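You operate a simulated robot arm through the tools that you are given. There is no shell and no other tool. Be economical: measure what you need, move in short steps, check, and stop when the job is done.

You are at the controls of a simulated robot arm. One attempt, no reset.

Task
Roll the cart to the yellow line and load LOT 193 onto it.
Fine: brake off to roll, on again before loading; the lot comes from the basket onto the cart's top; the tube that is on the cart stays.

The check looks at the end state, three seconds after you hand in, the way a careful person would. Anything else that was tipped, shoved, dropped, spilled or broken makes it a failure.

Robot
A 7-joint arm with a two-finger parallel gripper on a trunk, on a base that drives. Base frame: it is fixed to the floor where the robot stands at the start and does not move with it; the origin is under the middle of the robot, x ahead of it, y to its left, z up. Readings come in cm, rad, newtons and seconds.
With the tool pointing down near the work surface it reaches from about 42 to 90 cm from the robot's upright axis, wherever it stands. Its first joint turns from -2.007 to 2.007 rad. Places, roughly: brake lever [80, 0, 60]; hand cart [100, 0, 40]; square tube [100, 175, 75]; top of the hand cart [100, 10, 70]. Payload 3.91 kg.
The tool frame sits at the grasp point between the pads (the TCP): z along the fingers, y along the line on which they close. The tips reach 3 cm beyond it. Largest opening 11 cm; finger width 2, thickness 1; the body of the gripper, 4.8 by 11.2 cm, starts 5.5 cm behind the TCP.
Orientation is that of the tool frame in the base frame, as a unit quaternion [x, y, z, w]. With the fingers straight down and closing along the base's y, the tool's x points along the base's -x, its y along +y and its z along -z.

Tools
- The arm moves only by the tool apply_moves. Its argument "moves" is a list of rows, each a list of 7 numbers: the shift along the tool's x, y, z in cm, then the turn, a rotation vector about the tool's x, y, z in rad, then the closure, from 0 (fully open) to 1 (shut). In form: [[x, y, z, rx, ry, rz, claw], ...]. A call has 1 to 20 rows; each row shifts and turns the commanded pose from where the row before left it, along the tool's axes as they then stand. Each row takes 0.2 s and may step no farther than 5 cm and 0.15 rad from the row before; otherwise, or with a gripper value out of range, the whole call is refused. Where a pose cannot be reached the arm comes as near as it can. A force on the tool above 40 N (or 10 N above the force at the start of the call, whichever is more), or a blocked arm, ends the call early, and 0.2 s more pass. The fingers move at their own pace (about 15.3 cm/s each) and stop on an object; they squeeze with about 36 N. The grip force told is the motor's: it shows also when the fingers shut on nothing. Time passes only in rows, and 0.2 s behind the last, so rows that do not move let the fingers close. The reply holds the time, the measured pose of the TCP, the force on the tool along the base axes, the opening and the grip force, in the units named above and with some noise, with the torque about the TCP (base axes, N m) and any sound that the robot's microphone picked up.
- Cameras (640 x 400 px; columns grow to the right, rows downward): "scene" is now at [21.28, 15.95, 135.2]; the picture's right is [-0.55, -0.84, 0.00], its down [-0.57, 0.37, -0.74] and it looks along [0.62, -0.40, -0.68] (base axes); focal length 272 px, centre (320, 200). "wrist" rides on the gripper at [7.2, 1.7, -10.3] in the tool frame; the picture's right is [-0.23, 0.97, 0.00], its down [-0.76, -0.18, -0.62] and it looks along [-0.61, -0.14, 0.78] (tool axes); focal length 222 px, centre (320, 200). There is no depth. A picture from a camera that has moved, and an enlarged one, comes with that camera's place and axes in the base frame and with its lens.
- grab_frame(camera): a new picture of that camera. It takes no simulated time.
- move_column(by): slides the trunk up (or, below 0, down) by that many cm; the arm and the scene camera ride with it, the base frame stays. It gives what a move gives, with no picture.
- roll_base(legs): drives the robot by 1 to 6 legs, each [ahead, left, turn to the left] in cm, cm and rad, along the robot's own axes; the way and the turn of a leg run together, so that a leg with both is an arc; at most 150 cm and 3.142 rad a leg. The arm and the cameras ride along, it lands a little off, and it stops where it bumps. It gives what a move gives.
- head_to(pan, tilt): turns the head with the scene camera to pan (to the left, within 1.396 rad either way) and tilt (down, from -0.506 to 1.204), counted from straight ahead of the robot. It gives what a move gives.
- close_up(camera, box): a new picture of the part [left, top, right, bottom] of that camera's present view, enlarged. It takes no simulated time.
- finish_job(): hands the job in; it is judged then, once.

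Work in short steps. Places have to be worked out from the pictures, the camera data and where the tool is seen: move nearer, look again, correct. Check each grasp and each placing, and mend what went wrong. You have 120 turns and 82 pictures in all, those below and enlarged ones among them. Open the gripper and draw the arm clear of the work before you hand the job in, unless the task says otherwise; then end with one line.

The tools are called after "Emit:" by a JSON object that holds its "fn" and its "kwargs". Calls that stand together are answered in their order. apply_moves: Moves the arm, as the interface text tells. Its arguments: {"type":"object","properties":{"moves":{"type":"array","items":{"type":"array","items":{"type":"number"}}}},"required":["moves"]} The other tools are called the same way: move_column (by) slides the trunk up or down; roll_base (legs) drives the base; head_to (pan, tilt) turns the head that bears the scene camera; grab_frame (camera) takes a picture; close_up (camera, box) takes an enlarged picture of a part of a camera's view; finish_job () hands the job in.

At the start:

```text
time: 0.0
tcp_pos: [51.34, 6.25, 105.98]
tcp_rot: [0.0, 1.0, 0.0, 0.0]
wrist_force: [0.7, -0.8, 0.3]
moment: [0.0, -0.02, -0.01]
gripper_width: 11.0
finger_force: 0.1
trunk travel left (down, up): [-70.0, 29.0]
robot x, y, heading: [0.22, -0.1, 0.005]
head pan, tilt: [-0.578, 0.744]
```

scene: 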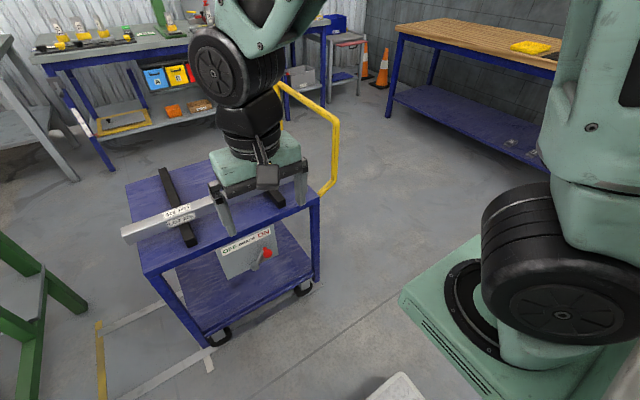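
wrist: 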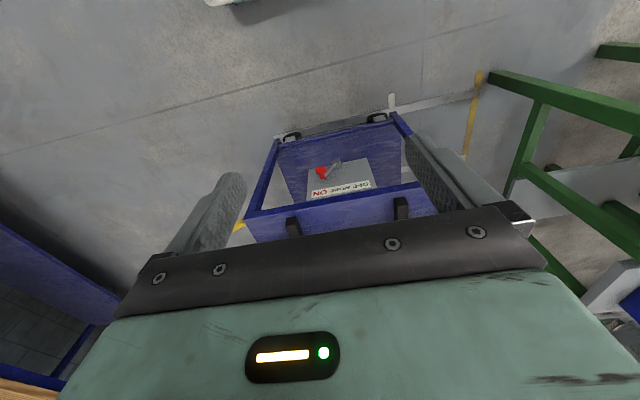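

The cart is ahead with the brake lever plate facing me. I look around to the left to find the basket and the lot, and zoom in on the cart.

Emit:
{"fn": "close_up", "kwargs": {"camera": "scene", "box": [110, 150, 330, 290]}}

Emit:
{"fn": "head_to", "kwargs": {"pan": 0.9, "tilt": 0.6}}

Emit:
{"fn": "grab_frame", "kwargs": {"camera": "scene"}}

```text
2.86 times, centred on (220, 220) of scene
camera zoom: at [21.28, 15.95, 135.2], right [-0.55, -0.84, 0.0], down [-0.57, 0.37, -0.74], along [0.62, -0.4, -0.68], focal length 776 px, centre (606, 143)
```

zoom: 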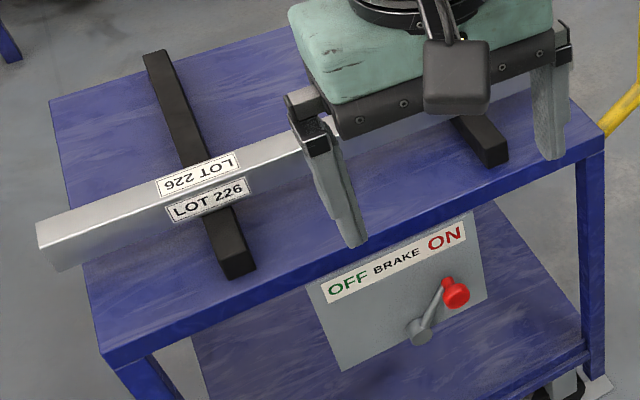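

```text
time: 1.6
tcp_pos: [51.37, 6.22, 106.02]
tcp_rot: [0.0, 1.0, 0.001, 0.0]
wrist_force: [1.2, -0.7, 0.8]
moment: [0.03, -0.02, 0.0]
gripper_width: 10.96
finger_force: 0.0
trunk travel left (down, up): [-70.0, 29.0]
robot x, y, heading: [0.31, 0.03, 0.002]
head pan, tilt: [0.901, 0.6]
```

```text
78 pictures are left
camera scene: at [19.81, 27.42, 136.43], right [0.78, -0.62, 0.0], down [-0.35, -0.44, -0.83], along [0.51, 0.65, -0.56], focal length 272 px, centre (320, 200)
```

scene: 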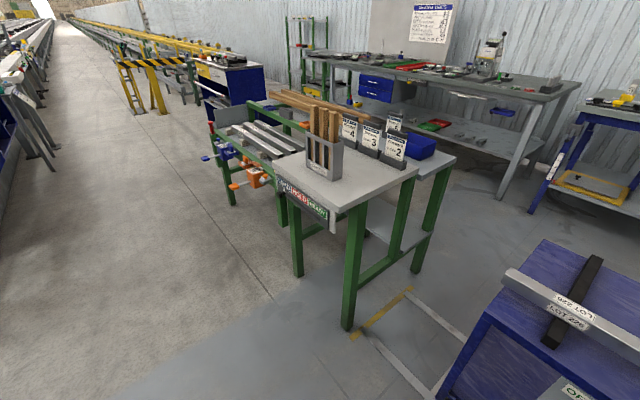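

A workbench with racks stands to the left, with tubes, signs and tags. I zoom in to read.

Emit:
{"fn": "close_up", "kwargs": {"camera": "scene", "box": [200, 90, 460, 240]}}

Emit:
{"fn": "close_up", "kwargs": {"camera": "scene", "box": [320, 260, 640, 400]}}

Emit:
{"fn": "close_up", "kwargs": {"camera": "scene", "box": [190, 90, 330, 220]}}

Emit:
{"fn": "close_up", "kwargs": {"camera": "scene", "box": [400, 0, 470, 45]}}

```text
2.46 times, centred on (330, 165) of scene
camera zoom: at [19.81, 27.42, 136.43], right [0.78, -0.62, 0.0], down [-0.35, -0.44, -0.83], along [0.51, 0.65, -0.56], focal length 669 px, centre (295, 286)
```

zoom: 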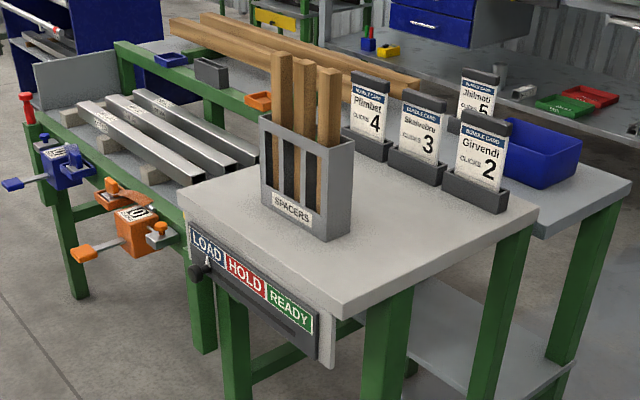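

```text
2.00 times, centred on (480, 330) of scene
camera zoom: at [19.81, 27.42, 136.43], right [0.78, -0.62, 0.0], down [-0.35, -0.44, -0.83], along [0.51, 0.65, -0.56], focal length 544 px, centre (0, -60)
```

zoom: 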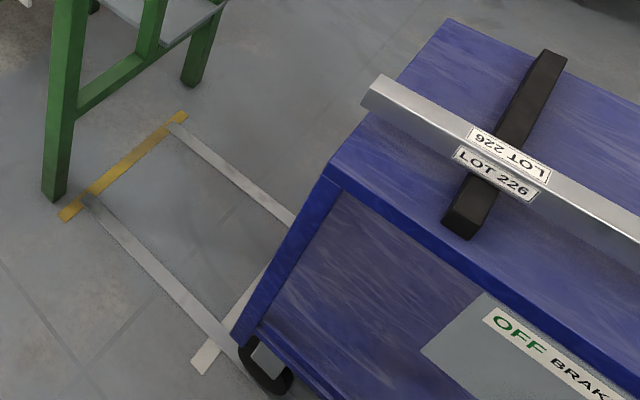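

```text
3.08 times, centred on (260, 155) of scene
camera zoom: at [19.81, 27.42, 136.43], right [0.78, -0.62, 0.0], down [-0.35, -0.44, -0.83], along [0.51, 0.65, -0.56], focal length 836 px, centre (505, 338)
```

zoom: 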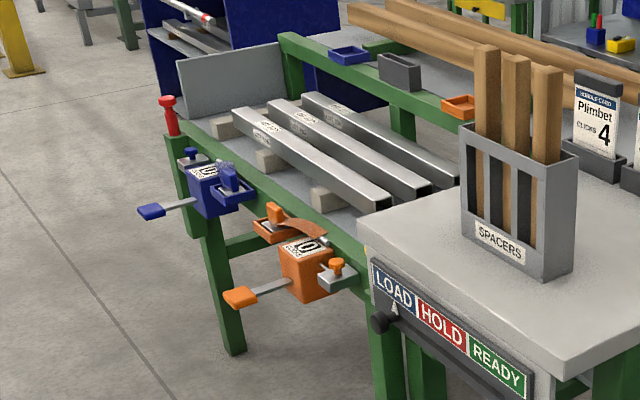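

```text
8.89 times, centred on (435, 22) of scene
camera zoom: at [19.81, 27.42, 136.43], right [0.78, -0.62, 0.0], down [-0.35, -0.44, -0.83], along [0.51, 0.65, -0.56], focal length 2416 px, centre (-702, 1778)
```

zoom: 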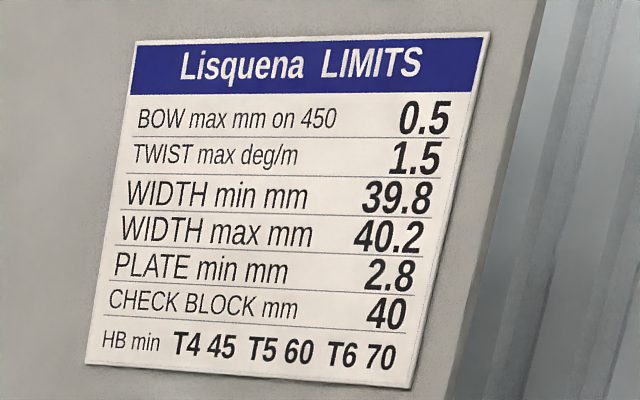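

Next I read the tube labels in the basket, and look at the brake plate with the arm out of the way view.

Emit:
{"fn": "close_up", "kwargs": {"camera": "scene", "box": [225, 115, 305, 165]}}

Emit:
{"fn": "head_to", "kwargs": {"pan": 0.0, "tilt": 0.7}}

Emit:
{"fn": "grab_frame", "kwargs": {"camera": "scene"}}

Emit:
{"fn": "close_up", "kwargs": {"camera": "wrist", "box": [230, 90, 430, 215]}}

```text
8.00 times, centred on (265, 140) of scene
camera zoom: at [19.81, 27.42, 136.43], right [0.78, -0.62, 0.0], down [-0.35, -0.44, -0.83], along [0.51, 0.65, -0.56], focal length 2174 px, centre (760, 680)
```

zoom: 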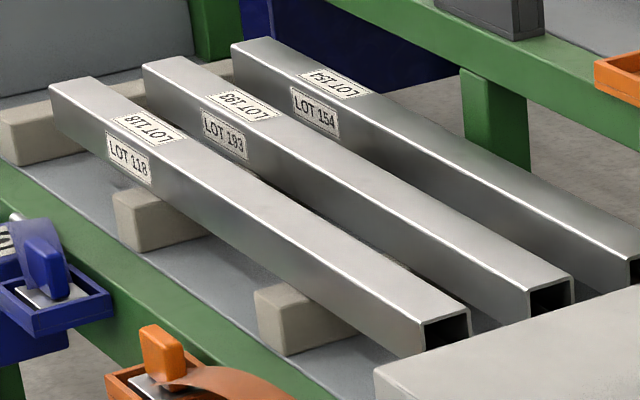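

```text
time: 2.8
tcp_pos: [51.46, 6.29, 106.17]
tcp_rot: [0.0, 1.0, 0.001, -0.001]
wrist_force: [-1.1, 1.1, -0.5]
moment: [0.04, -0.02, 0.03]
gripper_width: 10.99
finger_force: 0.1
trunk travel left (down, up): [-70.0, 29.0]
robot x, y, heading: [0.18, 0.04, 0.0]
head pan, tilt: [0.0, 0.7]
```

```text
72 pictures are left
camera scene: at [22.81, 20.5, 135.57], right [0.0, -1.0, 0.0], down [-0.64, 0.0, -0.76], along [0.76, 0.0, -0.64], focal length 272 px, centre (320, 200)
```

scene: 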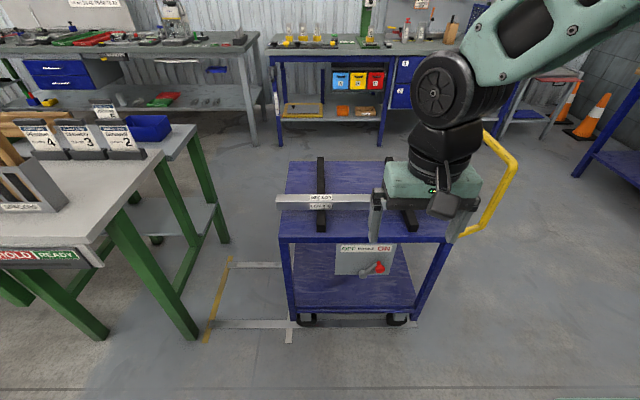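

```text
3.20 times, centred on (330, 152) of wrist
camera zoom: at [44.03, 7.87, 116.45], right [0.23, 0.97, 0.0], down [0.76, -0.18, 0.62], along [0.61, -0.14, -0.78], focal length 711 px, centre (288, 352)
```

zoom: 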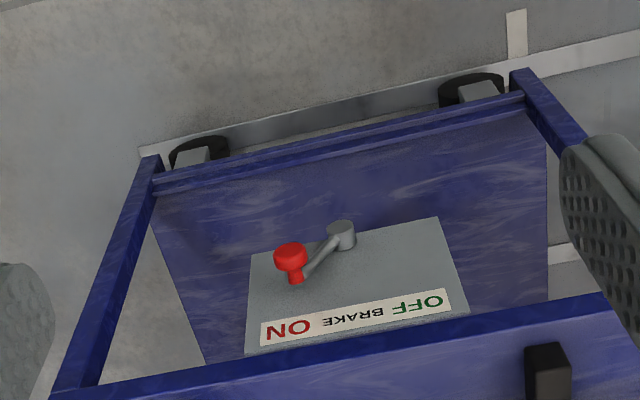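

LOT 193 is the middle tube in the basket. First comes the brake: I judge the knob near [78, 0, 59], pivot near [80, 5, 55]. I lower the trunk and pitch the tool forward.

Emit:
{"fn": "move_column", "kwargs": {"by": -36}}

Emit:
{"fn": "apply_moves", "kwargs": {"moves": [[0, 0, 0, 0, -0.15, 0, 0.5], [0, 0, 0, 0, -0.15, 0, 0.5], [0, 0, 0, 0, -0.15, 0, 0.5], [0, 0, 0, 0, -0.15, 0, 0.5], [0, 0, 0, 0, -0.15, 0, 0.5], [0, 0, 0, 0, -0.15, 0, 0.5], [0, 0, 0, 0, -0.15, 0, 0.5], [0, 0, 0, 0, 0, 0, 0.5]]}}

Emit:
{"fn": "grab_frame", "kwargs": {"camera": "wrist"}}

Emit:
{"fn": "grab_frame", "kwargs": {"camera": "scene"}}

```text
time: 6.3
tcp_pos: [51.31, 6.26, 69.99]
tcp_rot: [0.0, 1.0, 0.001, 0.0]
wrist_force: [-0.2, 0.0, 0.2]
moment: [-0.01, -0.02, 0.04]
gripper_width: 10.98
finger_force: 0.0
trunk travel left (down, up): [-34.0, 65.0]
robot x, y, heading: [-0.15, 0.22, -0.002]
head pan, tilt: [0.0, 0.7]
```

```text
time: 8.1
tcp_pos: [55.04, 11.06, 71.92]
tcp_rot: [0.0, 0.866, 0.001, 0.501]
wrist_force: [0.1, -0.6, -0.4]
moment: [-0.02, -0.01, 0.01]
gripper_width: 5.52
finger_force: 0.0
out of reach, approached as far as the arm can: row 4, 5, 6, 7
trunk travel left (down, up): [-34.0, 65.0]
robot x, y, heading: [0.16, -0.23, 0.003]
head pan, tilt: [0.0, 0.7]
```

```text
70 pictures are left
camera wrist: at [42.33, 12.71, 70.86], right [0.11, 0.97, 0.2], down [-0.16, -0.18, 0.97], along [0.98, -0.14, 0.14], focal length 222 px, centre (320, 200)
```

wrist: 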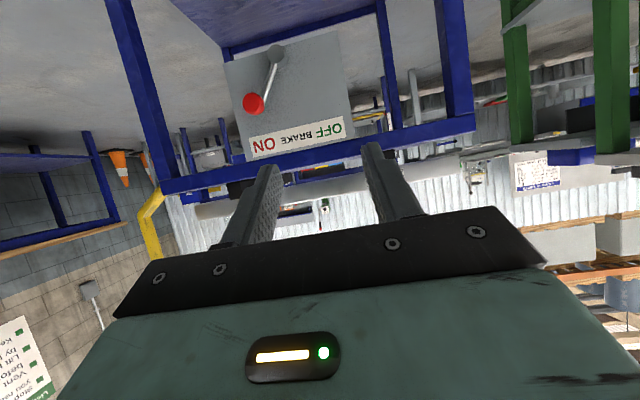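

```text
69 pictures are left
camera scene: at [22.81, 20.5, 99.57], right [0.0, -1.0, 0.0], down [-0.64, 0.0, -0.76], along [0.76, 0.0, -0.64], focal length 272 px, centre (320, 200)
```

scene: 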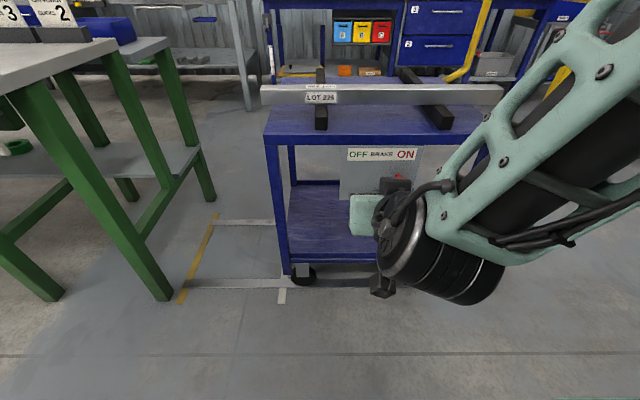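

From the wrist view the knob is at about [78, 0.3, 59] and the pivot at about [79, 5.4, 52], so the lever swings over the top to y≈10.5. I move to a pre-approach in line with the knob.

Emit:
{"fn": "apply_moves", "kwargs": {"moves": [[0, -2.2, 3, 0, 0, 0, 0.5], [0, -2.2, 3, 0, 0, 0, 0.5], [0, -2.2, 3, 0, 0, 0, 0.5], [0, -2.1, 3, 0, 0, 0, 0.5], [0, -2, 3, 0, 0, 0, 0.5], [0, 0, 0, 0, 0, 0, 0.5]]}}

Emit:
{"fn": "grab_frame", "kwargs": {"camera": "wrist"}}

```text
time: 9.5
tcp_pos: [68.39, 0.65, 64.6]
tcp_rot: [0.0, 0.865, 0.001, 0.501]
wrist_force: [0.1, 0.0, -0.1]
moment: [-0.01, -0.04, 0.01]
gripper_width: 5.5
finger_force: 0.1
out of reach, approached as far as the arm can: row 1
trunk travel left (down, up): [-34.0, 65.0]
robot x, y, heading: [-0.27, 0.0, 0.002]
head pan, tilt: [0.0, 0.7]
```

```text
68 pictures are left
camera wrist: at [55.74, 2.29, 63.41], right [0.11, 0.97, 0.2], down [-0.16, -0.18, 0.97], along [0.98, -0.14, 0.14], focal length 222 px, centre (320, 200)
```

wrist: 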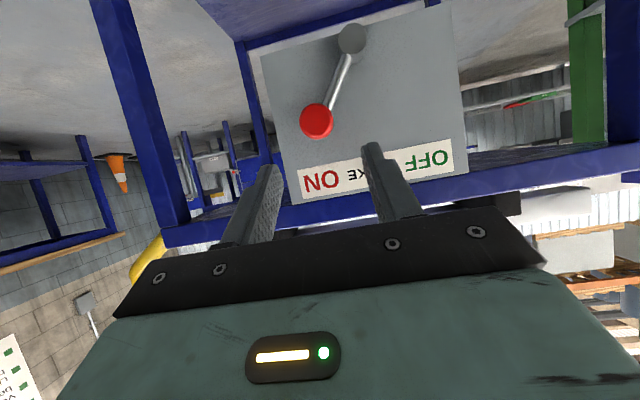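

The knob is confirmed at [77.5, 0.4, 59], about 3 cm wide, and lies between the finger lines. I advance so that the fingers straddle it.

Emit:
{"fn": "apply_moves", "kwargs": {"moves": [[0, -0.2, 2, 0, 0, 0, 0.5], [0, 0, 2, 0, 0, 0, 0.5], [0, 0, 2, 0, 0, 0, 0.5], [0, 0, 2, 0, 0, 0, 0.5], [0, 0, 0, 0, 0, 0, 0.5]]}}

Emit:
{"fn": "grab_frame", "kwargs": {"camera": "wrist"}}

```text
time: 10.7
tcp_pos: [75.21, 0.43, 60.5]
tcp_rot: [0.0, 0.866, 0.001, 0.5]
wrist_force: [0.4, 0.3, 1.0]
moment: [-0.02, -0.01, -0.01]
gripper_width: 5.52
finger_force: 0.0
trunk travel left (down, up): [-34.0, 65.0]
robot x, y, heading: [0.02, 0.2, 0.002]
head pan, tilt: [0.0, 0.7]
```

```text
67 pictures are left
camera wrist: at [62.54, 2.15, 59.39], right [0.11, 0.97, 0.2], down [-0.16, -0.18, 0.97], along [0.98, -0.14, 0.14], focal length 222 px, centre (320, 200)
```

wrist: 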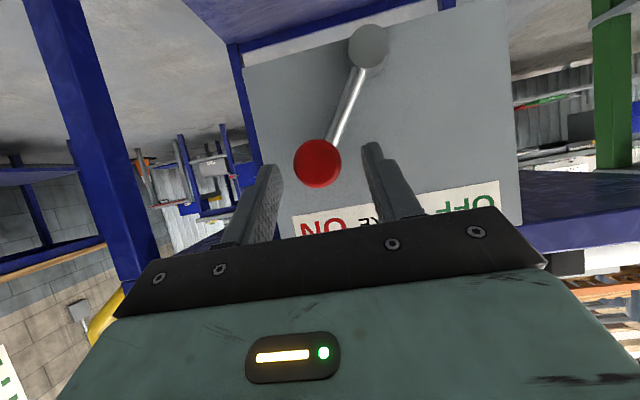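

The fingertips are at the knob's sides. I go 1 cm deeper and sweep it along its arc toward OFF.

Emit:
{"fn": "apply_moves", "kwargs": {"moves": [[0, 0, 1, 0, 0, 0, 0.5], [0, 1.2, 0, 0, 0, 0, 0.5], [-0.67, 1.4, -0.38, 0, 0, 0, 0.5], [-0.37, 1.4, -0.2, 0, 0, 0, 0.5], [-0.17, 1.4, -0.1, 0, 0, 0, 0.5], [0, 1.4, 0, 0, 0, 0, 0.5], [0.26, 1.4, 0.15, 0, 0, 0, 0.5], [0.47, 1.4, 0.27, 0, 0, 0, 0.5], [0, 0, 0, 0, 0, 0, 0.5]]}}

Emit:
{"fn": "grab_frame", "kwargs": {"camera": "wrist"}}

```text
time: 12.7
tcp_pos: [76.05, 10.24, 60.61]
tcp_rot: [-0.001, 0.866, 0.001, 0.5]
wrist_force: [-0.1, -0.2, -0.2]
moment: [-0.01, -0.05, 0.01]
gripper_width: 5.49
finger_force: 0.2
trunk travel left (down, up): [-34.0, 65.0]
robot x, y, heading: [0.44, 0.17, 0.004]
head pan, tilt: [0.0, 0.7]
```

```text
66 pictures are left
camera wrist: at [63.48, 11.73, 59.48], right [0.11, 0.97, 0.2], down [-0.16, -0.18, 0.97], along [0.98, -0.14, 0.14], focal length 222 px, centre (320, 200)
```

wrist: 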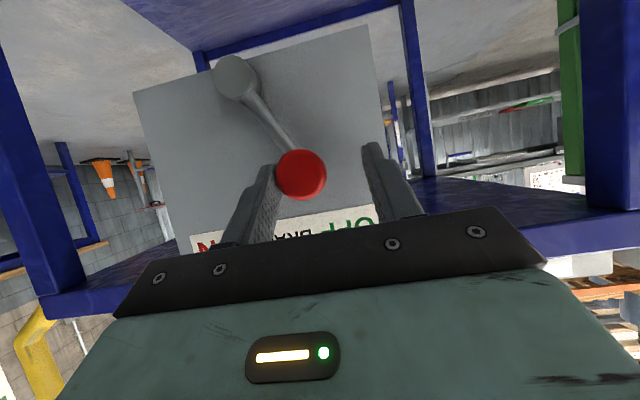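

The knob follows, now at y≈8.9. I continue toward the end stop.

Emit:
{"fn": "apply_moves", "kwargs": {"moves": [[0.4, 0.8, 0.2, 0, 0, 0, 0.5], [0.4, 0.8, 0.2, 0, 0, 0, 0.5], [0.45, 0.7, 0.25, 0, 0, 0, 0.5], [0.4, 0.6, 0.25, 0, 0, 0, 0.5], [0, 0, 0, 0, 0, 0, 0.5]]}}

Emit:
{"fn": "grab_frame", "kwargs": {"camera": "wrist"}}

```text
time: 13.9
tcp_pos: [76.03, 13.16, 58.71]
tcp_rot: [0.0, 0.865, 0.001, 0.501]
wrist_force: [0.2, 0.4, 0.0]
moment: [0.0, -0.02, -0.03]
gripper_width: 5.5
finger_force: 0.0
trunk travel left (down, up): [-34.0, 65.0]
robot x, y, heading: [0.2, -0.29, -0.001]
head pan, tilt: [0.0, 0.7]
```

```text
65 pictures are left
camera wrist: at [63.35, 14.74, 57.61], right [0.11, 0.97, 0.2], down [-0.16, -0.18, 0.97], along [0.98, -0.14, 0.14], focal length 222 px, centre (320, 200)
```

wrist: 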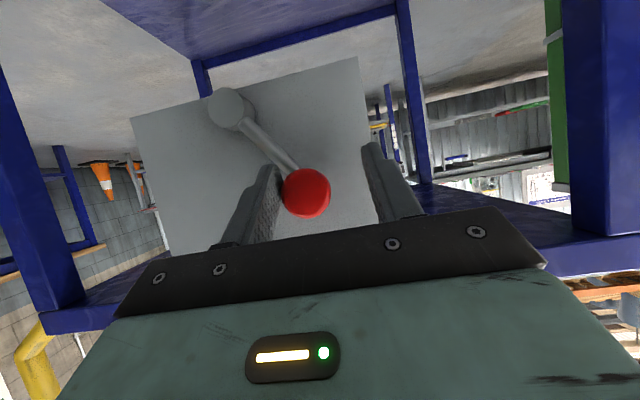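

The pivot moved with the push, so the brake is off and the cart has begun to roll. I check the scene view for yaw and position.

Emit:
{"fn": "grab_frame", "kwargs": {"camera": "scene"}}

```text
64 pictures are left
camera scene: at [22.81, 20.51, 99.56], right [0.0, -1.0, 0.0], down [-0.64, 0.0, -0.76], along [0.76, 0.0, -0.64], focal length 272 px, centre (320, 200)
```

scene: 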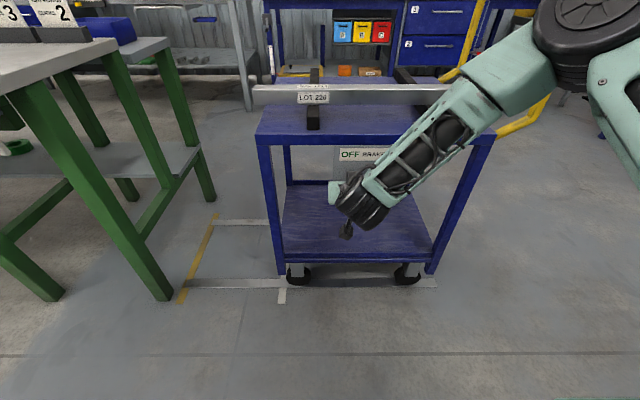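

The cart rolls straight, its leading edge now near y≈36, with the yellow line near y≈76. I centre on the knob and grip it, so the cart moves with the robot and cannot coast.

Emit:
{"fn": "apply_moves", "kwargs": {"moves": [[0, -1.3, 0, 0, 0, 0, 0.5], [0, 0, 0, 0, 0, 0, 0.8], [0, 0, 0, 0, 0, 0, 0.8], [0, 0, 0, 0, 0, 0, 0.8]]}}

Emit:
{"fn": "grab_frame", "kwargs": {"camera": "wrist"}}

```text
time: 14.9
tcp_pos: [76.04, 11.78, 58.74]
tcp_rot: [0.001, 0.866, 0.0, 0.501]
wrist_force: [2.4, 5.6, 2.1]
moment: [0.23, 0.04, 0.36]
gripper_width: 3.06
finger_force: 45.3
trunk travel left (down, up): [-34.0, 65.0]
robot x, y, heading: [-0.06, 0.21, 0.001]
head pan, tilt: [0.0, 0.7]
```

```text
63 pictures are left
camera wrist: at [63.39, 13.43, 57.64], right [0.11, 0.97, 0.2], down [-0.16, -0.18, 0.97], along [0.98, -0.14, 0.14], focal length 222 px, centre (320, 200)
```

wrist: 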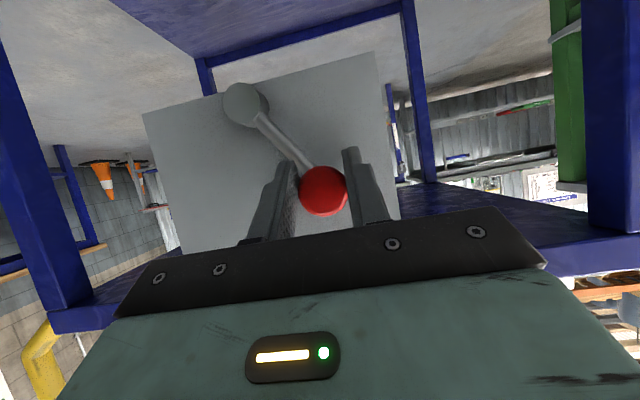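

The knob is gripped (3.06 cm). I roll left in a short leg first, then look.

Emit:
{"fn": "roll_base", "kwargs": {"legs": [[0, 15, 0]]}}

Emit:
{"fn": "grab_frame", "kwargs": {"camera": "scene"}}

Emit:
{"fn": "grab_frame", "kwargs": {"camera": "wrist"}}

```text
time: 15.7
tcp_pos: [75.89, 12.88, 58.36]
tcp_rot: [0.004, 0.867, -0.007, 0.498]
wrist_force: [-3.9, 0.7, 2.1]
moment: [-0.11, -0.16, -0.18]
gripper_width: 2.54
finger_force: 45.6
trunk travel left (down, up): [-34.0, 65.0]
robot x, y, heading: [0.05, 2.08, -0.001]
head pan, tilt: [0.0, 0.7]
stopped in leg 1: the force on the tool passed its limit at 42 N (the readings are from after the stop); the commanded pose is now the measured one
```

```text
62 pictures are left
camera scene: at [22.76, 22.54, 99.56], right [0.0, -1.0, 0.0], down [-0.64, 0.0, -0.77], along [0.77, 0.0, -0.64], focal length 272 px, centre (320, 200)
```

scene: 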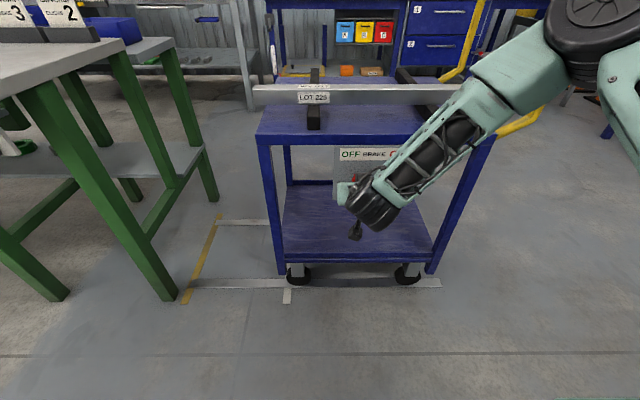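

```text
61 pictures are left
camera wrist: at [63.24, 14.78, 57.34], right [0.13, 0.97, 0.19], down [-0.16, -0.17, 0.97], along [0.98, -0.16, 0.13], focal length 222 px, centre (320, 200)
```

wrist: 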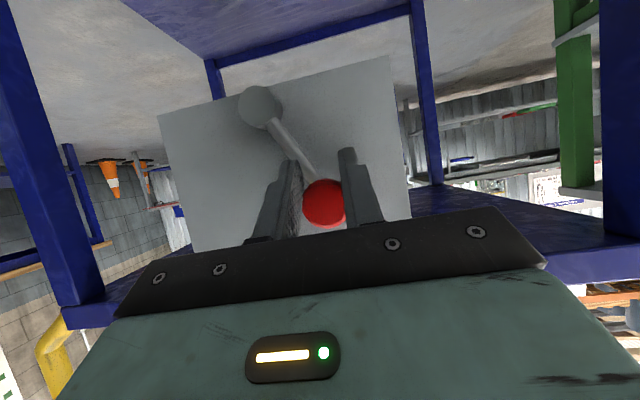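

The base pull is too brisk for the heavy cart (force stop), though the cart came along about 2 cm. I'll release, back off, reposition the base further left, and push gently with the arm instead.

Emit:
{"fn": "apply_moves", "kwargs": {"moves": [[0, 0, 0, 0, 0, 0, 0.5], [0, 0, 0, 0, 0, 0, 0.5], [0, 0, -2, 0, 0, 0, 0.5], [0, 0, -4, 0, 0, 0, 0.5], [0, 0, -4, 0, 0, 0, 0.5], [0, 0, 0, 0, 0, 0, 0.5]]}}

Emit:
{"fn": "roll_base", "kwargs": {"legs": [[0, 30, 0]]}}

Emit:
{"fn": "grab_frame", "kwargs": {"camera": "wrist"}}

Emit:
{"fn": "grab_frame", "kwargs": {"camera": "scene"}}

```text
time: 17.1
tcp_pos: [67.5, 13.29, 63.65]
tcp_rot: [0.004, 0.867, -0.008, 0.498]
wrist_force: [0.3, -0.2, -0.4]
moment: [0.0, 0.0, -0.01]
gripper_width: 5.52
finger_force: 0.1
trunk travel left (down, up): [-34.0, 65.0]
robot x, y, heading: [-0.09, 1.93, 0.003]
head pan, tilt: [0.0, 0.7]
```

```text
time: 19.2
tcp_pos: [67.41, 42.71, 63.58]
tcp_rot: [0.004, 0.867, -0.008, 0.497]
wrist_force: [-0.5, 0.6, -0.4]
moment: [0.04, -0.01, 0.01]
gripper_width: 5.5
finger_force: 0.0
trunk travel left (down, up): [-34.0, 65.0]
robot x, y, heading: [0.14, 31.76, -0.004]
head pan, tilt: [0.0, 0.7]
```

```text
60 pictures are left
camera wrist: at [54.94, 44.64, 62.58], right [0.13, 0.97, 0.19], down [-0.16, -0.17, 0.97], along [0.98, -0.16, 0.13], focal length 222 px, centre (320, 200)
```

wrist: 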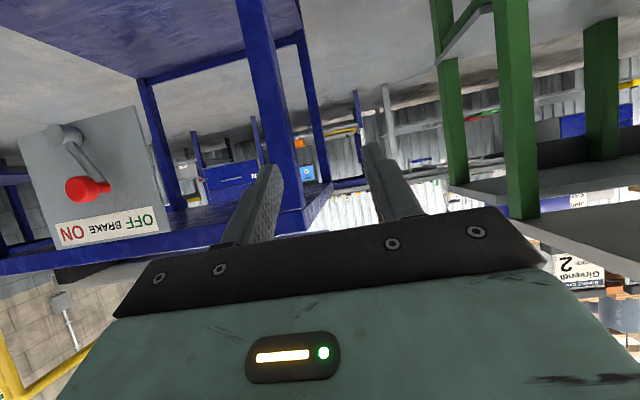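

```text
59 pictures are left
camera scene: at [22.83, 52.18, 99.57], right [0.0, -1.0, 0.0], down [-0.64, 0.0, -0.76], along [0.76, 0.0, -0.64], focal length 272 px, centre (320, 200)
```

scene: 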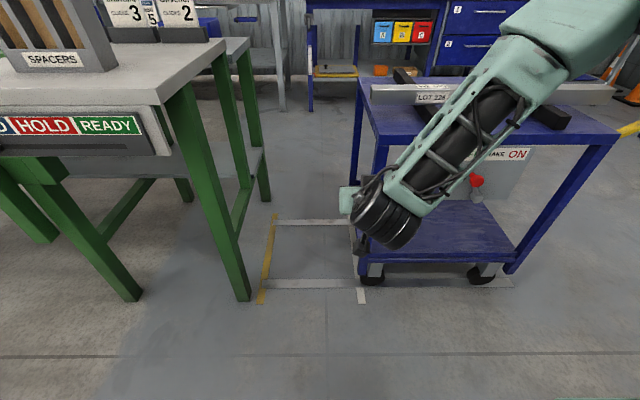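

The knob is at about [77.5, 13.7, 59.5], still on the OFF side. I bring the caging fingers back in front of it.

Emit:
{"fn": "apply_moves", "kwargs": {"moves": [[0, -4.8, 0, 0, 0, 0, 0.45], [0, -4.8, 0, 0, 0, 0, 0.45], [0, -4.8, 0, 0, 0, 0, 0.45], [0, -4.8, 0, 0, 0, 0, 0.45], [0, -4.8, 0, 0, 0, 0, 0.45], [0, -4.7, 0, 0, 0, 0, 0.45], [0, 0, 0, 0, 0, 0, 0.45]]}}

Emit:
{"fn": "grab_frame", "kwargs": {"camera": "wrist"}}

```text
time: 20.8
tcp_pos: [67.82, 14.34, 63.67]
tcp_rot: [0.004, 0.868, -0.008, 0.497]
wrist_force: [-0.1, -1.1, 0.6]
moment: [0.02, 0.02, 0.0]
gripper_width: 6.05
finger_force: 0.1
out of reach, approached as far as the arm can: row 4, 5
trunk travel left (down, up): [-34.0, 65.0]
robot x, y, heading: [0.12, 31.72, -0.002]
head pan, tilt: [0.0, 0.7]
```

```text
58 pictures are left
camera wrist: at [55.23, 16.23, 62.67], right [0.13, 0.97, 0.19], down [-0.16, -0.17, 0.97], along [0.98, -0.16, 0.13], focal length 222 px, centre (320, 200)
```

wrist: 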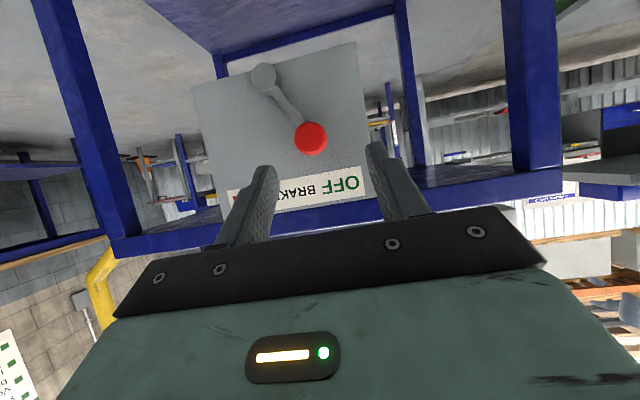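

The knob is at y≈12.8. I shift 1 cm right, advance over it, and begin a slow ramped push.

Emit:
{"fn": "apply_moves", "kwargs": {"moves": [[0, -1.0, 0, 0, 0, 0, 0.45], [0, 0, 3, 0, 0, 0, 0.45], [0, 0, 3, 0, 0, 0, 0.45], [0, 0, 3, 0, 0, 0, 0.45], [0, 0, 0, 0, 0, 0, 0.45], [0, 0.5, 0, 0, 0, 0, 0.45], [0, 0.5, 0, 0, 0, 0, 0.45], [0, 0.5, 0, 0, 0, 0, 0.45], [0, 0.5, 0, 0, 0, 0, 0.45], [0, 0.6, 0, 0, 0, 0, 0.45], [0, 0.6, 0, 0, 0, 0, 0.45], [0, 0.6, 0, 0, 0, 0, 0.45], [0, 0.6, 0, 0, 0, 0, 0.45], [0, 0.6, 0, 0, 0, 0, 0.45]]}}

Emit:
{"fn": "grab_frame", "kwargs": {"camera": "wrist"}}

```text
time: 23.8
tcp_pos: [75.81, 18.06, 59.26]
tcp_rot: [0.004, 0.868, -0.007, 0.497]
wrist_force: [-1.3, -0.4, -0.1]
moment: [-0.01, -0.01, 0.01]
gripper_width: 6.11
finger_force: 0.5
trunk travel left (down, up): [-34.0, 65.0]
robot x, y, heading: [0.0, 31.84, -0.002]
head pan, tilt: [0.0, 0.7]
```

```text
57 pictures are left
camera wrist: at [63.11, 19.86, 58.22], right [0.13, 0.97, 0.19], down [-0.16, -0.17, 0.97], along [0.98, -0.15, 0.13], focal length 222 px, centre (320, 200)
```

wrist: 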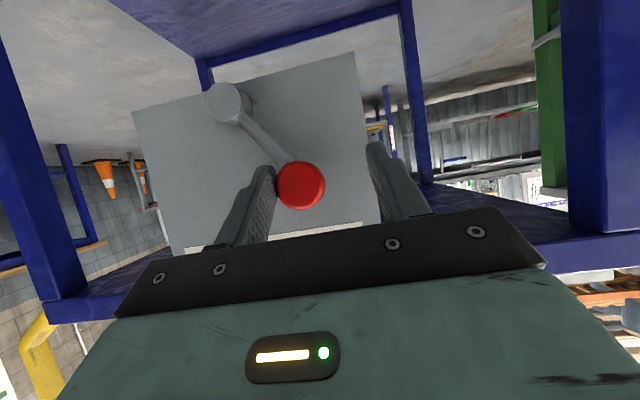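

Pushing works with little force. I continue with a longer ramped push.

Emit:
{"fn": "apply_moves", "kwargs": {"moves": [[0, 0.4, 0, 0, 0, 0, 0.45], [0, 0.6, 0, 0, 0, 0, 0.45], [0, 0.8, 0, 0, 0, 0, 0.45], [0, 0.9, 0, 0, 0, 0, 0.45], [0, 0.9, 0, 0, 0, 0, 0.45], [0, 0.9, 0, 0, 0, 0, 0.45], [0, 0.9, 0, 0, 0, 0, 0.45], [0, 0.9, 0, 0, 0, 0, 0.45], [0, 0.9, 0, 0, 0, 0, 0.45], [0, 0.9, 0, 0, 0, 0, 0.45], [0, 0.9, 0, 0, 0, 0, 0.45], [0, 0.9, 0, 0, 0, 0, 0.45], [0, 0.9, 0, 0, 0, 0, 0.45], [0, 0.9, 0, 0, 0, 0, 0.45], [0, 0.9, 0, 0, 0, 0, 0.45], [0, 0.9, 0, 0, 0, 0, 0.45], [0, 0.8, 0, 0, 0, 0, 0.45], [0, 0.6, 0, 0, 0, 0, 0.45], [0, 0.4, 0, 0, 0, 0, 0.45], [0, 0.2, 0, 0, 0, 0, 0.45]]}}

Emit:
{"fn": "grab_frame", "kwargs": {"camera": "wrist"}}

Emit:
{"fn": "grab_frame", "kwargs": {"camera": "scene"}}

```text
time: 28.0
tcp_pos: [75.9, 33.45, 59.13]
tcp_rot: [0.005, 0.867, -0.008, 0.497]
wrist_force: [1.2, -3.2, 0.0]
moment: [-0.01, -0.02, -0.05]
gripper_width: 6.22
finger_force: 1.5
trunk travel left (down, up): [-34.0, 65.0]
robot x, y, heading: [0.01, 32.06, 0.003]
head pan, tilt: [0.0, 0.7]
```

```text
56 pictures are left
camera wrist: at [63.3, 35.31, 58.03], right [0.13, 0.97, 0.19], down [-0.16, -0.17, 0.97], along [0.98, -0.16, 0.13], focal length 222 px, centre (320, 200)
```

wrist: 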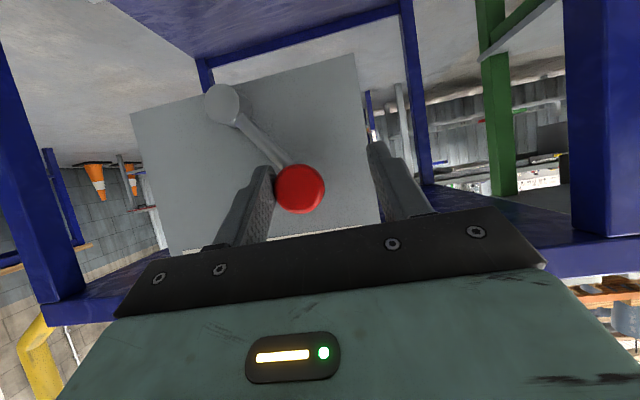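

```text
55 pictures are left
camera scene: at [22.84, 52.17, 99.57], right [0.0, -1.0, 0.0], down [-0.64, 0.0, -0.76], along [0.76, 0.0, -0.64], focal length 272 px, centre (320, 200)
```

scene: 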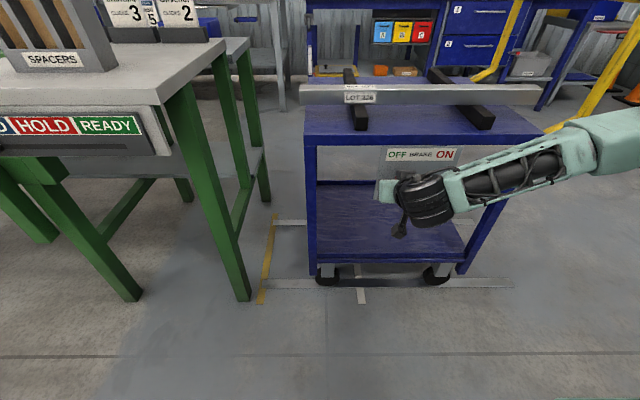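

The cart edge is now at about y≈55.7 and stays square; the line centre is y≈75.8. I push about 17 cm more.

Emit:
{"fn": "apply_moves", "kwargs": {"moves": [[0, 0.4, 0, 0, 0, 0, 0.45], [0, 0.6, 0, 0, 0, 0, 0.45], [0, 0.8, 0, 0, 0, 0, 0.45], [0, 1, 0, 0, 0, 0, 0.45], [0, 1, 0, 0, 0, 0, 0.45], [0, 1, 0, 0, 0, 0, 0.45], [0, 1, 0, 0, 0, 0, 0.45], [0, 1, 0, 0, 0, 0, 0.45], [0, 1, 0, 0, 0, 0, 0.45], [0, 1, 0, 0, 0, 0, 0.45], [0, 1, 0, 0, 0, 0, 0.45], [0, 1, 0, 0, 0, 0, 0.45], [0, 1, 0, 0, 0, 0, 0.45], [0, 1, 0, 0, 0, 0, 0.45], [0, 1, 0, 0, 0, 0, 0.45], [0, 0.8, 0, 0, 0, 0, 0.45], [0, 0.7, 0, 0, 0, 0, 0.45], [0, 0.5, 0, 0, 0, 0, 0.45], [0, 0.3, 0, 0, 0, 0, 0.45], [0, 0.2, 0, 0, 0, 0, 0.45]]}}

Emit:
{"fn": "grab_frame", "kwargs": {"camera": "wrist"}}

Emit:
{"fn": "grab_frame", "kwargs": {"camera": "scene"}}

```text
time: 32.2
tcp_pos: [76.22, 49.86, 59.08]
tcp_rot: [0.005, 0.867, -0.008, 0.498]
wrist_force: [-2.2, -5.1, 2.0]
moment: [-0.08, -0.02, -0.12]
gripper_width: 6.24
finger_force: 2.1
trunk travel left (down, up): [-34.0, 65.0]
robot x, y, heading: [0.14, 31.69, -0.001]
head pan, tilt: [0.0, 0.7]
```

```text
54 pictures are left
camera wrist: at [63.6, 51.68, 57.96], right [0.13, 0.97, 0.19], down [-0.16, -0.17, 0.97], along [0.98, -0.16, 0.13], focal length 222 px, centre (320, 200)
```

wrist: 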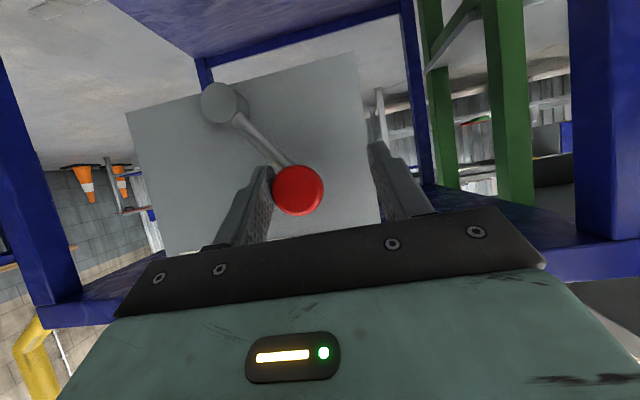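

```text
53 pictures are left
camera scene: at [22.83, 52.17, 99.58], right [0.0, -1.0, 0.0], down [-0.64, 0.0, -0.76], along [0.76, 0.0, -0.64], focal length 272 px, centre (320, 200)
```

scene: 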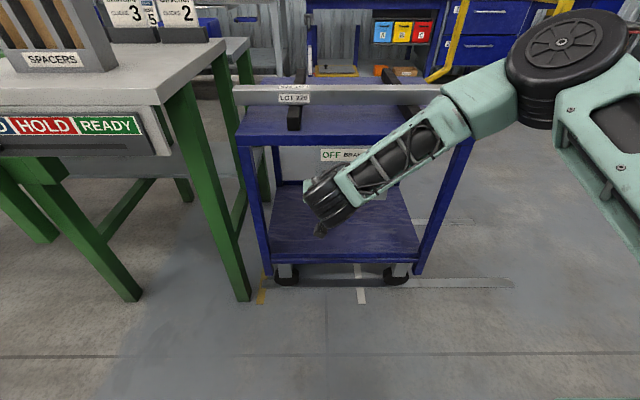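

The edge is now about y≈72; the line covers about 74–77.5. I push about 3 cm more.

Emit:
{"fn": "apply_moves", "kwargs": {"moves": [[0, 0.3, 0, 0, 0, 0, 0.45], [0, 0.5, 0, 0, 0, 0, 0.45], [0, 0.6, 0, 0, 0, 0, 0.45], [0, 0.6, 0, 0, 0, 0, 0.45], [0, 0.5, 0, 0, 0, 0, 0.45], [0, 0.4, 0, 0, 0, 0, 0.45], [0, 0.2, 0, 0, 0, 0, 0.45], [0, 0, 0, 0, 0, 0, 0.45]]}}

Emit:
{"fn": "head_to", "kwargs": {"pan": 0.25, "tilt": 0.8}}

Emit:
{"fn": "grab_frame", "kwargs": {"camera": "scene"}}

Emit:
{"fn": "grab_frame", "kwargs": {"camera": "wrist"}}

```text
time: 34.0
tcp_pos: [76.45, 52.49, 58.88]
tcp_rot: [0.008, 0.867, -0.011, 0.498]
wrist_force: [-6.0, -35.6, 1.0]
moment: [-0.07, -0.01, -0.74]
gripper_width: 7.86
finger_force: 17.7
trunk travel left (down, up): [-34.0, 65.0]
robot x, y, heading: [-0.12, 31.71, -0.002]
head pan, tilt: [0.0, 0.7]
```

```text
time: 34.7
tcp_pos: [76.4, 52.42, 58.8]
tcp_rot: [0.007, 0.867, -0.012, 0.498]
wrist_force: [-5.5, -37.0, 1.6]
moment: [-0.04, -0.01, -0.74]
gripper_width: 7.9
finger_force: 18.8
trunk travel left (down, up): [-34.0, 65.0]
robot x, y, heading: [-0.0, 31.63, 0.001]
head pan, tilt: [0.25, 0.799]
```

```text
52 pictures are left
camera scene: at [22.15, 54.09, 98.77], right [0.24, -0.97, 0.0], down [-0.69, -0.17, -0.7], along [0.68, 0.17, -0.72], focal length 272 px, centre (320, 200)
```

scene: 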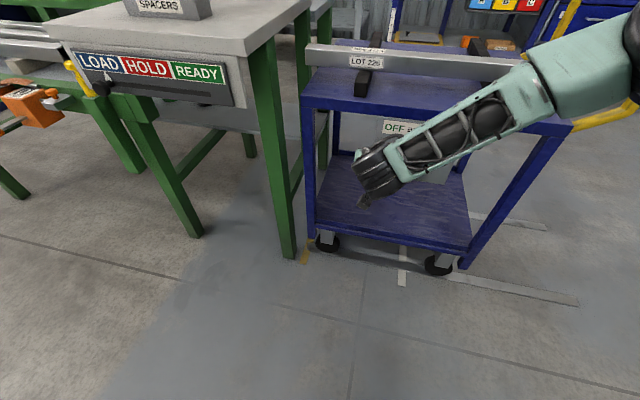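

```text
51 pictures are left
camera wrist: at [63.82, 54.43, 57.79], right [0.14, 0.97, 0.18], down [-0.16, -0.16, 0.97], along [0.98, -0.16, 0.13], focal length 222 px, centre (320, 200)
```

wrist: 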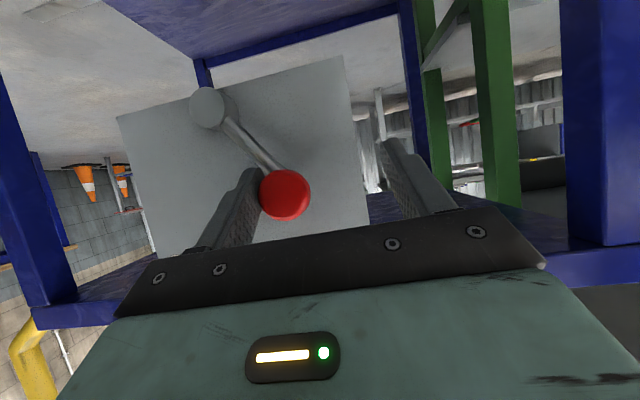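

The reaction is now 37 N, so the cart has met something. I look closely at the tube end, leading edge and bench.

Emit:
{"fn": "close_up", "kwargs": {"camera": "scene", "box": [240, 0, 400, 100]}}

Emit:
{"fn": "close_up", "kwargs": {"camera": "scene", "box": [260, 190, 420, 290]}}

```text
4.00 times, centred on (320, 50) of scene
camera zoom: at [22.15, 54.09, 98.77], right [0.24, -0.97, 0.0], down [-0.69, -0.17, -0.7], along [0.68, 0.17, -0.72], focal length 1087 px, centre (320, 800)
```

zoom: 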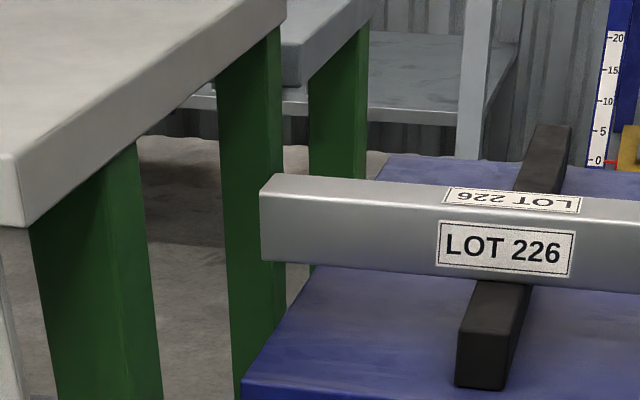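

```text
4.00 times, centred on (340, 240) of scene
camera zoom: at [22.15, 54.09, 98.77], right [0.24, -0.97, 0.0], down [-0.69, -0.17, -0.7], along [0.68, 0.17, -0.72], focal length 1087 px, centre (240, 40)
```

zoom: 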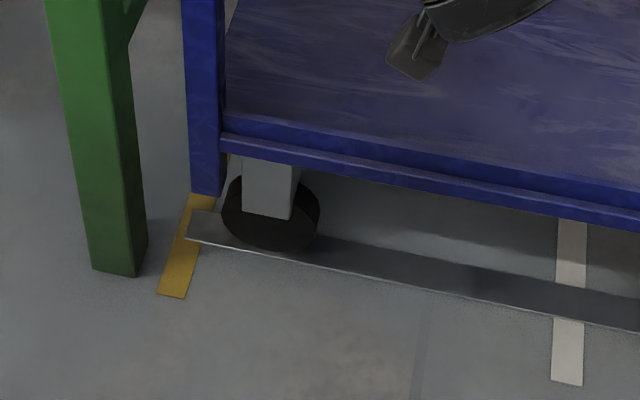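

The cart is at its stop with the front leg right over the yellow line and nothing touching the bench. Now I set the brake: sweep the knob back over the arc to ON with the other finger.

Emit:
{"fn": "apply_moves", "kwargs": {"moves": [[0, -1.3, 0, 0, 0, 0, 0.45], [0, -1.3, 0, 0, 0, 0, 0.45], [0, -1.2, 0, 0, 0, 0, 0.45], [-0.65, -1.4, -0.38, 0, 0, 0, 0.45], [-0.39, -1.4, -0.22, 0, 0, 0, 0.45], [-0.17, -1.4, -0.1, 0, 0, 0, 0.45], [0, -1.4, 0, 0, 0, 0, 0.45], [0.26, -1.4, 0.15, 0, 0, 0, 0.45], [0.47, -1.4, 0.27, 0, 0, 0, 0.45], [0, 0, 0, 0, 0, 0, 0.45]]}}

Emit:
{"fn": "grab_frame", "kwargs": {"camera": "wrist"}}

Emit:
{"fn": "grab_frame", "kwargs": {"camera": "scene"}}

```text
time: 36.9
tcp_pos: [76.3, 40.48, 59.44]
tcp_rot: [0.005, 0.867, -0.008, 0.498]
wrist_force: [-0.5, 0.8, -0.6]
moment: [0.03, 0.0, -0.01]
gripper_width: 6.05
finger_force: 0.1
trunk travel left (down, up): [-34.0, 65.0]
robot x, y, heading: [-0.26, 31.63, -0.006]
head pan, tilt: [0.25, 0.799]
```

```text
48 pictures are left
camera wrist: at [63.66, 42.29, 58.42], right [0.13, 0.97, 0.19], down [-0.16, -0.17, 0.97], along [0.98, -0.16, 0.13], focal length 222 px, centre (320, 200)
```

wrist: 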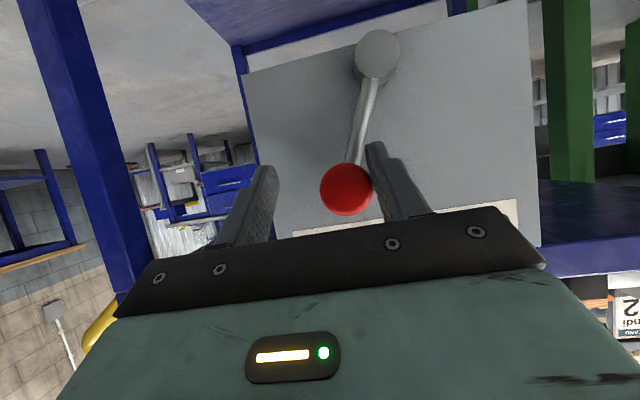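

```text
47 pictures are left
camera scene: at [22.16, 54.16, 98.74], right [0.25, -0.97, 0.0], down [-0.7, -0.18, -0.7], along [0.68, 0.17, -0.72], focal length 272 px, centre (320, 200)
```

scene: 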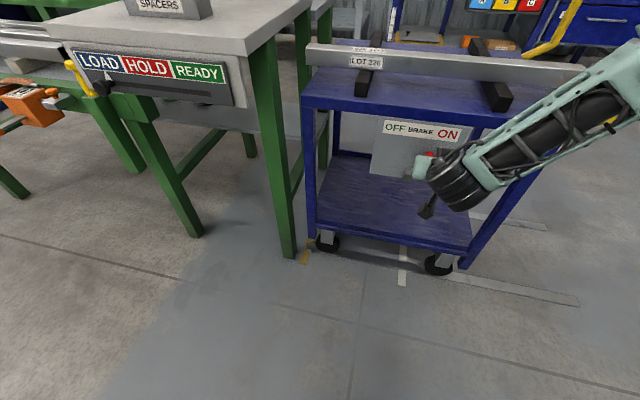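

The lever is past top toward ON and the cart has stayed put. I push on to the end stop.

Emit:
{"fn": "apply_moves", "kwargs": {"moves": [[0.4, -0.8, 0.2, 0, 0, 0, 0.45], [0.45, -0.8, 0.25, 0, 0, 0, 0.45], [0.45, -0.6, 0.25, 0, 0, 0, 0.45], [0.3, -0.4, 0.2, 0, 0, 0, 0.45], [0, 0, 0, 0, 0, 0, 0.45]]}}

Emit:
{"fn": "grab_frame", "kwargs": {"camera": "wrist"}}

```text
time: 38.1
tcp_pos: [76.16, 38.32, 57.8]
tcp_rot: [0.003, 0.867, -0.007, 0.498]
wrist_force: [-3.1, 13.1, 2.6]
moment: [0.03, -0.05, 0.25]
gripper_width: 6.69
finger_force: 6.6
trunk travel left (down, up): [-34.0, 65.0]
robot x, y, heading: [-0.14, 31.92, 0.001]
head pan, tilt: [0.25, 0.799]
```

```text
46 pictures are left
camera wrist: at [63.49, 40.06, 56.76], right [0.13, 0.97, 0.19], down [-0.16, -0.17, 0.97], along [0.98, -0.15, 0.13], focal length 222 px, centre (320, 200)
```

wrist: 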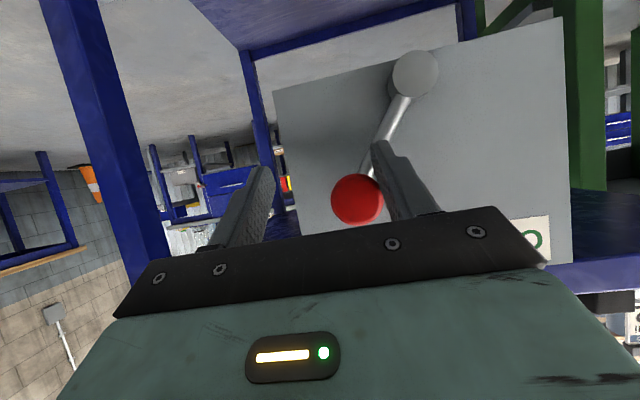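

The lever is at the ON stop with the brake holding (13 N). I ease off, back away and verify the lever and cart.

Emit:
{"fn": "apply_moves", "kwargs": {"moves": [[0, 0.9, 0, 0, 0, 0, 0.45], [0, 0, -3, 0, 0, 0, 0.45], [0, 0, -4, 0, 0, 0, 0.45], [0, 0, -4, 0, 0, 0, 0.45], [0, 0, -4, 0, 0, 0, 0.45], [0, 0, 0, 0, 0, 0, 0.45]]}}

Emit:
{"fn": "grab_frame", "kwargs": {"camera": "wrist"}}

```text
time: 39.5
tcp_pos: [62.76, 39.26, 65.34]
tcp_rot: [0.006, 0.867, -0.009, 0.498]
wrist_force: [-0.4, 0.3, -0.7]
moment: [-0.02, 0.0, -0.03]
gripper_width: 6.05
finger_force: 0.0
trunk travel left (down, up): [-34.0, 65.0]
robot x, y, heading: [-0.3, 31.56, -0.002]
head pan, tilt: [0.25, 0.799]
```

```text
45 pictures are left
camera wrist: at [50.08, 40.98, 64.32], right [0.13, 0.97, 0.19], down [-0.16, -0.17, 0.97], along [0.98, -0.16, 0.13], focal length 222 px, centre (320, 200)
```

wrist: 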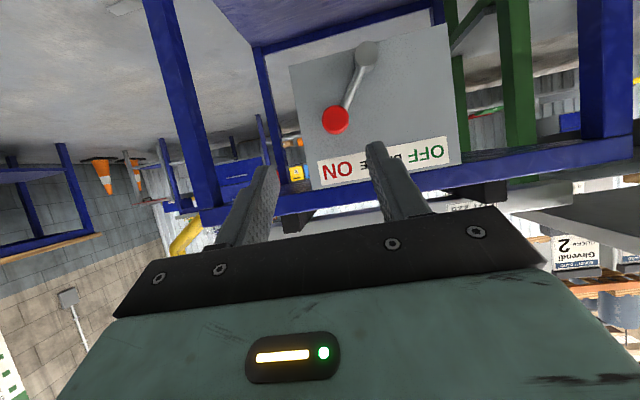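

Brake is ON as at the start. I raise the trunk, tilt the tool back down, retract, and then drive toward the basket.

Emit:
{"fn": "move_column", "kwargs": {"by": 45}}

Emit:
{"fn": "apply_moves", "kwargs": {"moves": [[0, 0, -4, 0, 0.15, 0, 0], [0, 0, -4, 0, 0.15, 0, 0], [0, 0, -2, 0, 0.15, 0, 0], [0, 0, 0, 0, 0.15, 0, 0], [0, 0, 0, 0, 0.15, 0, 0], [0, 0, 0, 0, 0.15, 0, 0], [0, 0, 0, 0, 0.15, 0, 0], [0, 0, 0, 0, 0, 0, 0]]}}

Emit:
{"fn": "roll_base", "kwargs": {"legs": [[0, 100, 0]]}}

Emit:
{"fn": "head_to", "kwargs": {"pan": 0.2, "tilt": 0.7}}

Emit:
{"fn": "grab_frame", "kwargs": {"camera": "scene"}}

```text
refused: 45 is not a number from -40 to 40
```

```text
time: 41.3
tcp_pos: [55.06, 39.47, 71.43]
tcp_rot: [0.008, 1.0, -0.004, -0.004]
wrist_force: [0.2, 0.0, -0.1]
moment: [-0.01, -0.04, 0.02]
gripper_width: 10.99
finger_force: 0.1
trunk travel left (down, up): [-34.0, 65.0]
robot x, y, heading: [0.09, 31.82, -0.005]
head pan, tilt: [0.25, 0.799]
```

```text
time: 46.5
tcp_pos: [55.5, 139.15, 71.46]
tcp_rot: [0.011, 1.0, -0.005, -0.003]
wrist_force: [-0.1, 0.6, -0.6]
moment: [0.02, -0.04, 0.02]
gripper_width: 10.99
finger_force: 0.0
trunk travel left (down, up): [-34.0, 65.0]
robot x, y, heading: [0.36, 131.39, 0.001]
head pan, tilt: [0.25, 0.799]
```

```text
time: 47.2
tcp_pos: [55.51, 139.02, 71.54]
tcp_rot: [0.011, 1.0, -0.004, -0.003]
wrist_force: [-0.1, -0.2, -0.8]
moment: [-0.01, 0.01, -0.01]
gripper_width: 10.98
finger_force: 0.0
trunk travel left (down, up): [-34.0, 65.0]
robot x, y, heading: [0.71, 131.72, -0.004]
head pan, tilt: [0.201, 0.7]
```

```text
44 pictures are left
camera scene: at [23.08, 153.58, 99.57], right [0.19, -0.98, 0.0], down [-0.63, -0.13, -0.76], along [0.75, 0.15, -0.64], focal length 272 px, centre (320, 200)
```

scene: 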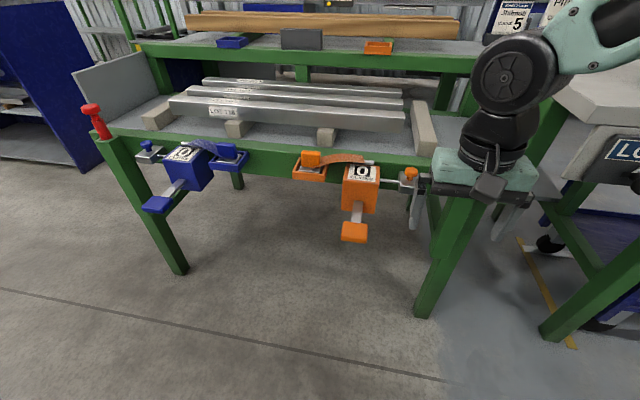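

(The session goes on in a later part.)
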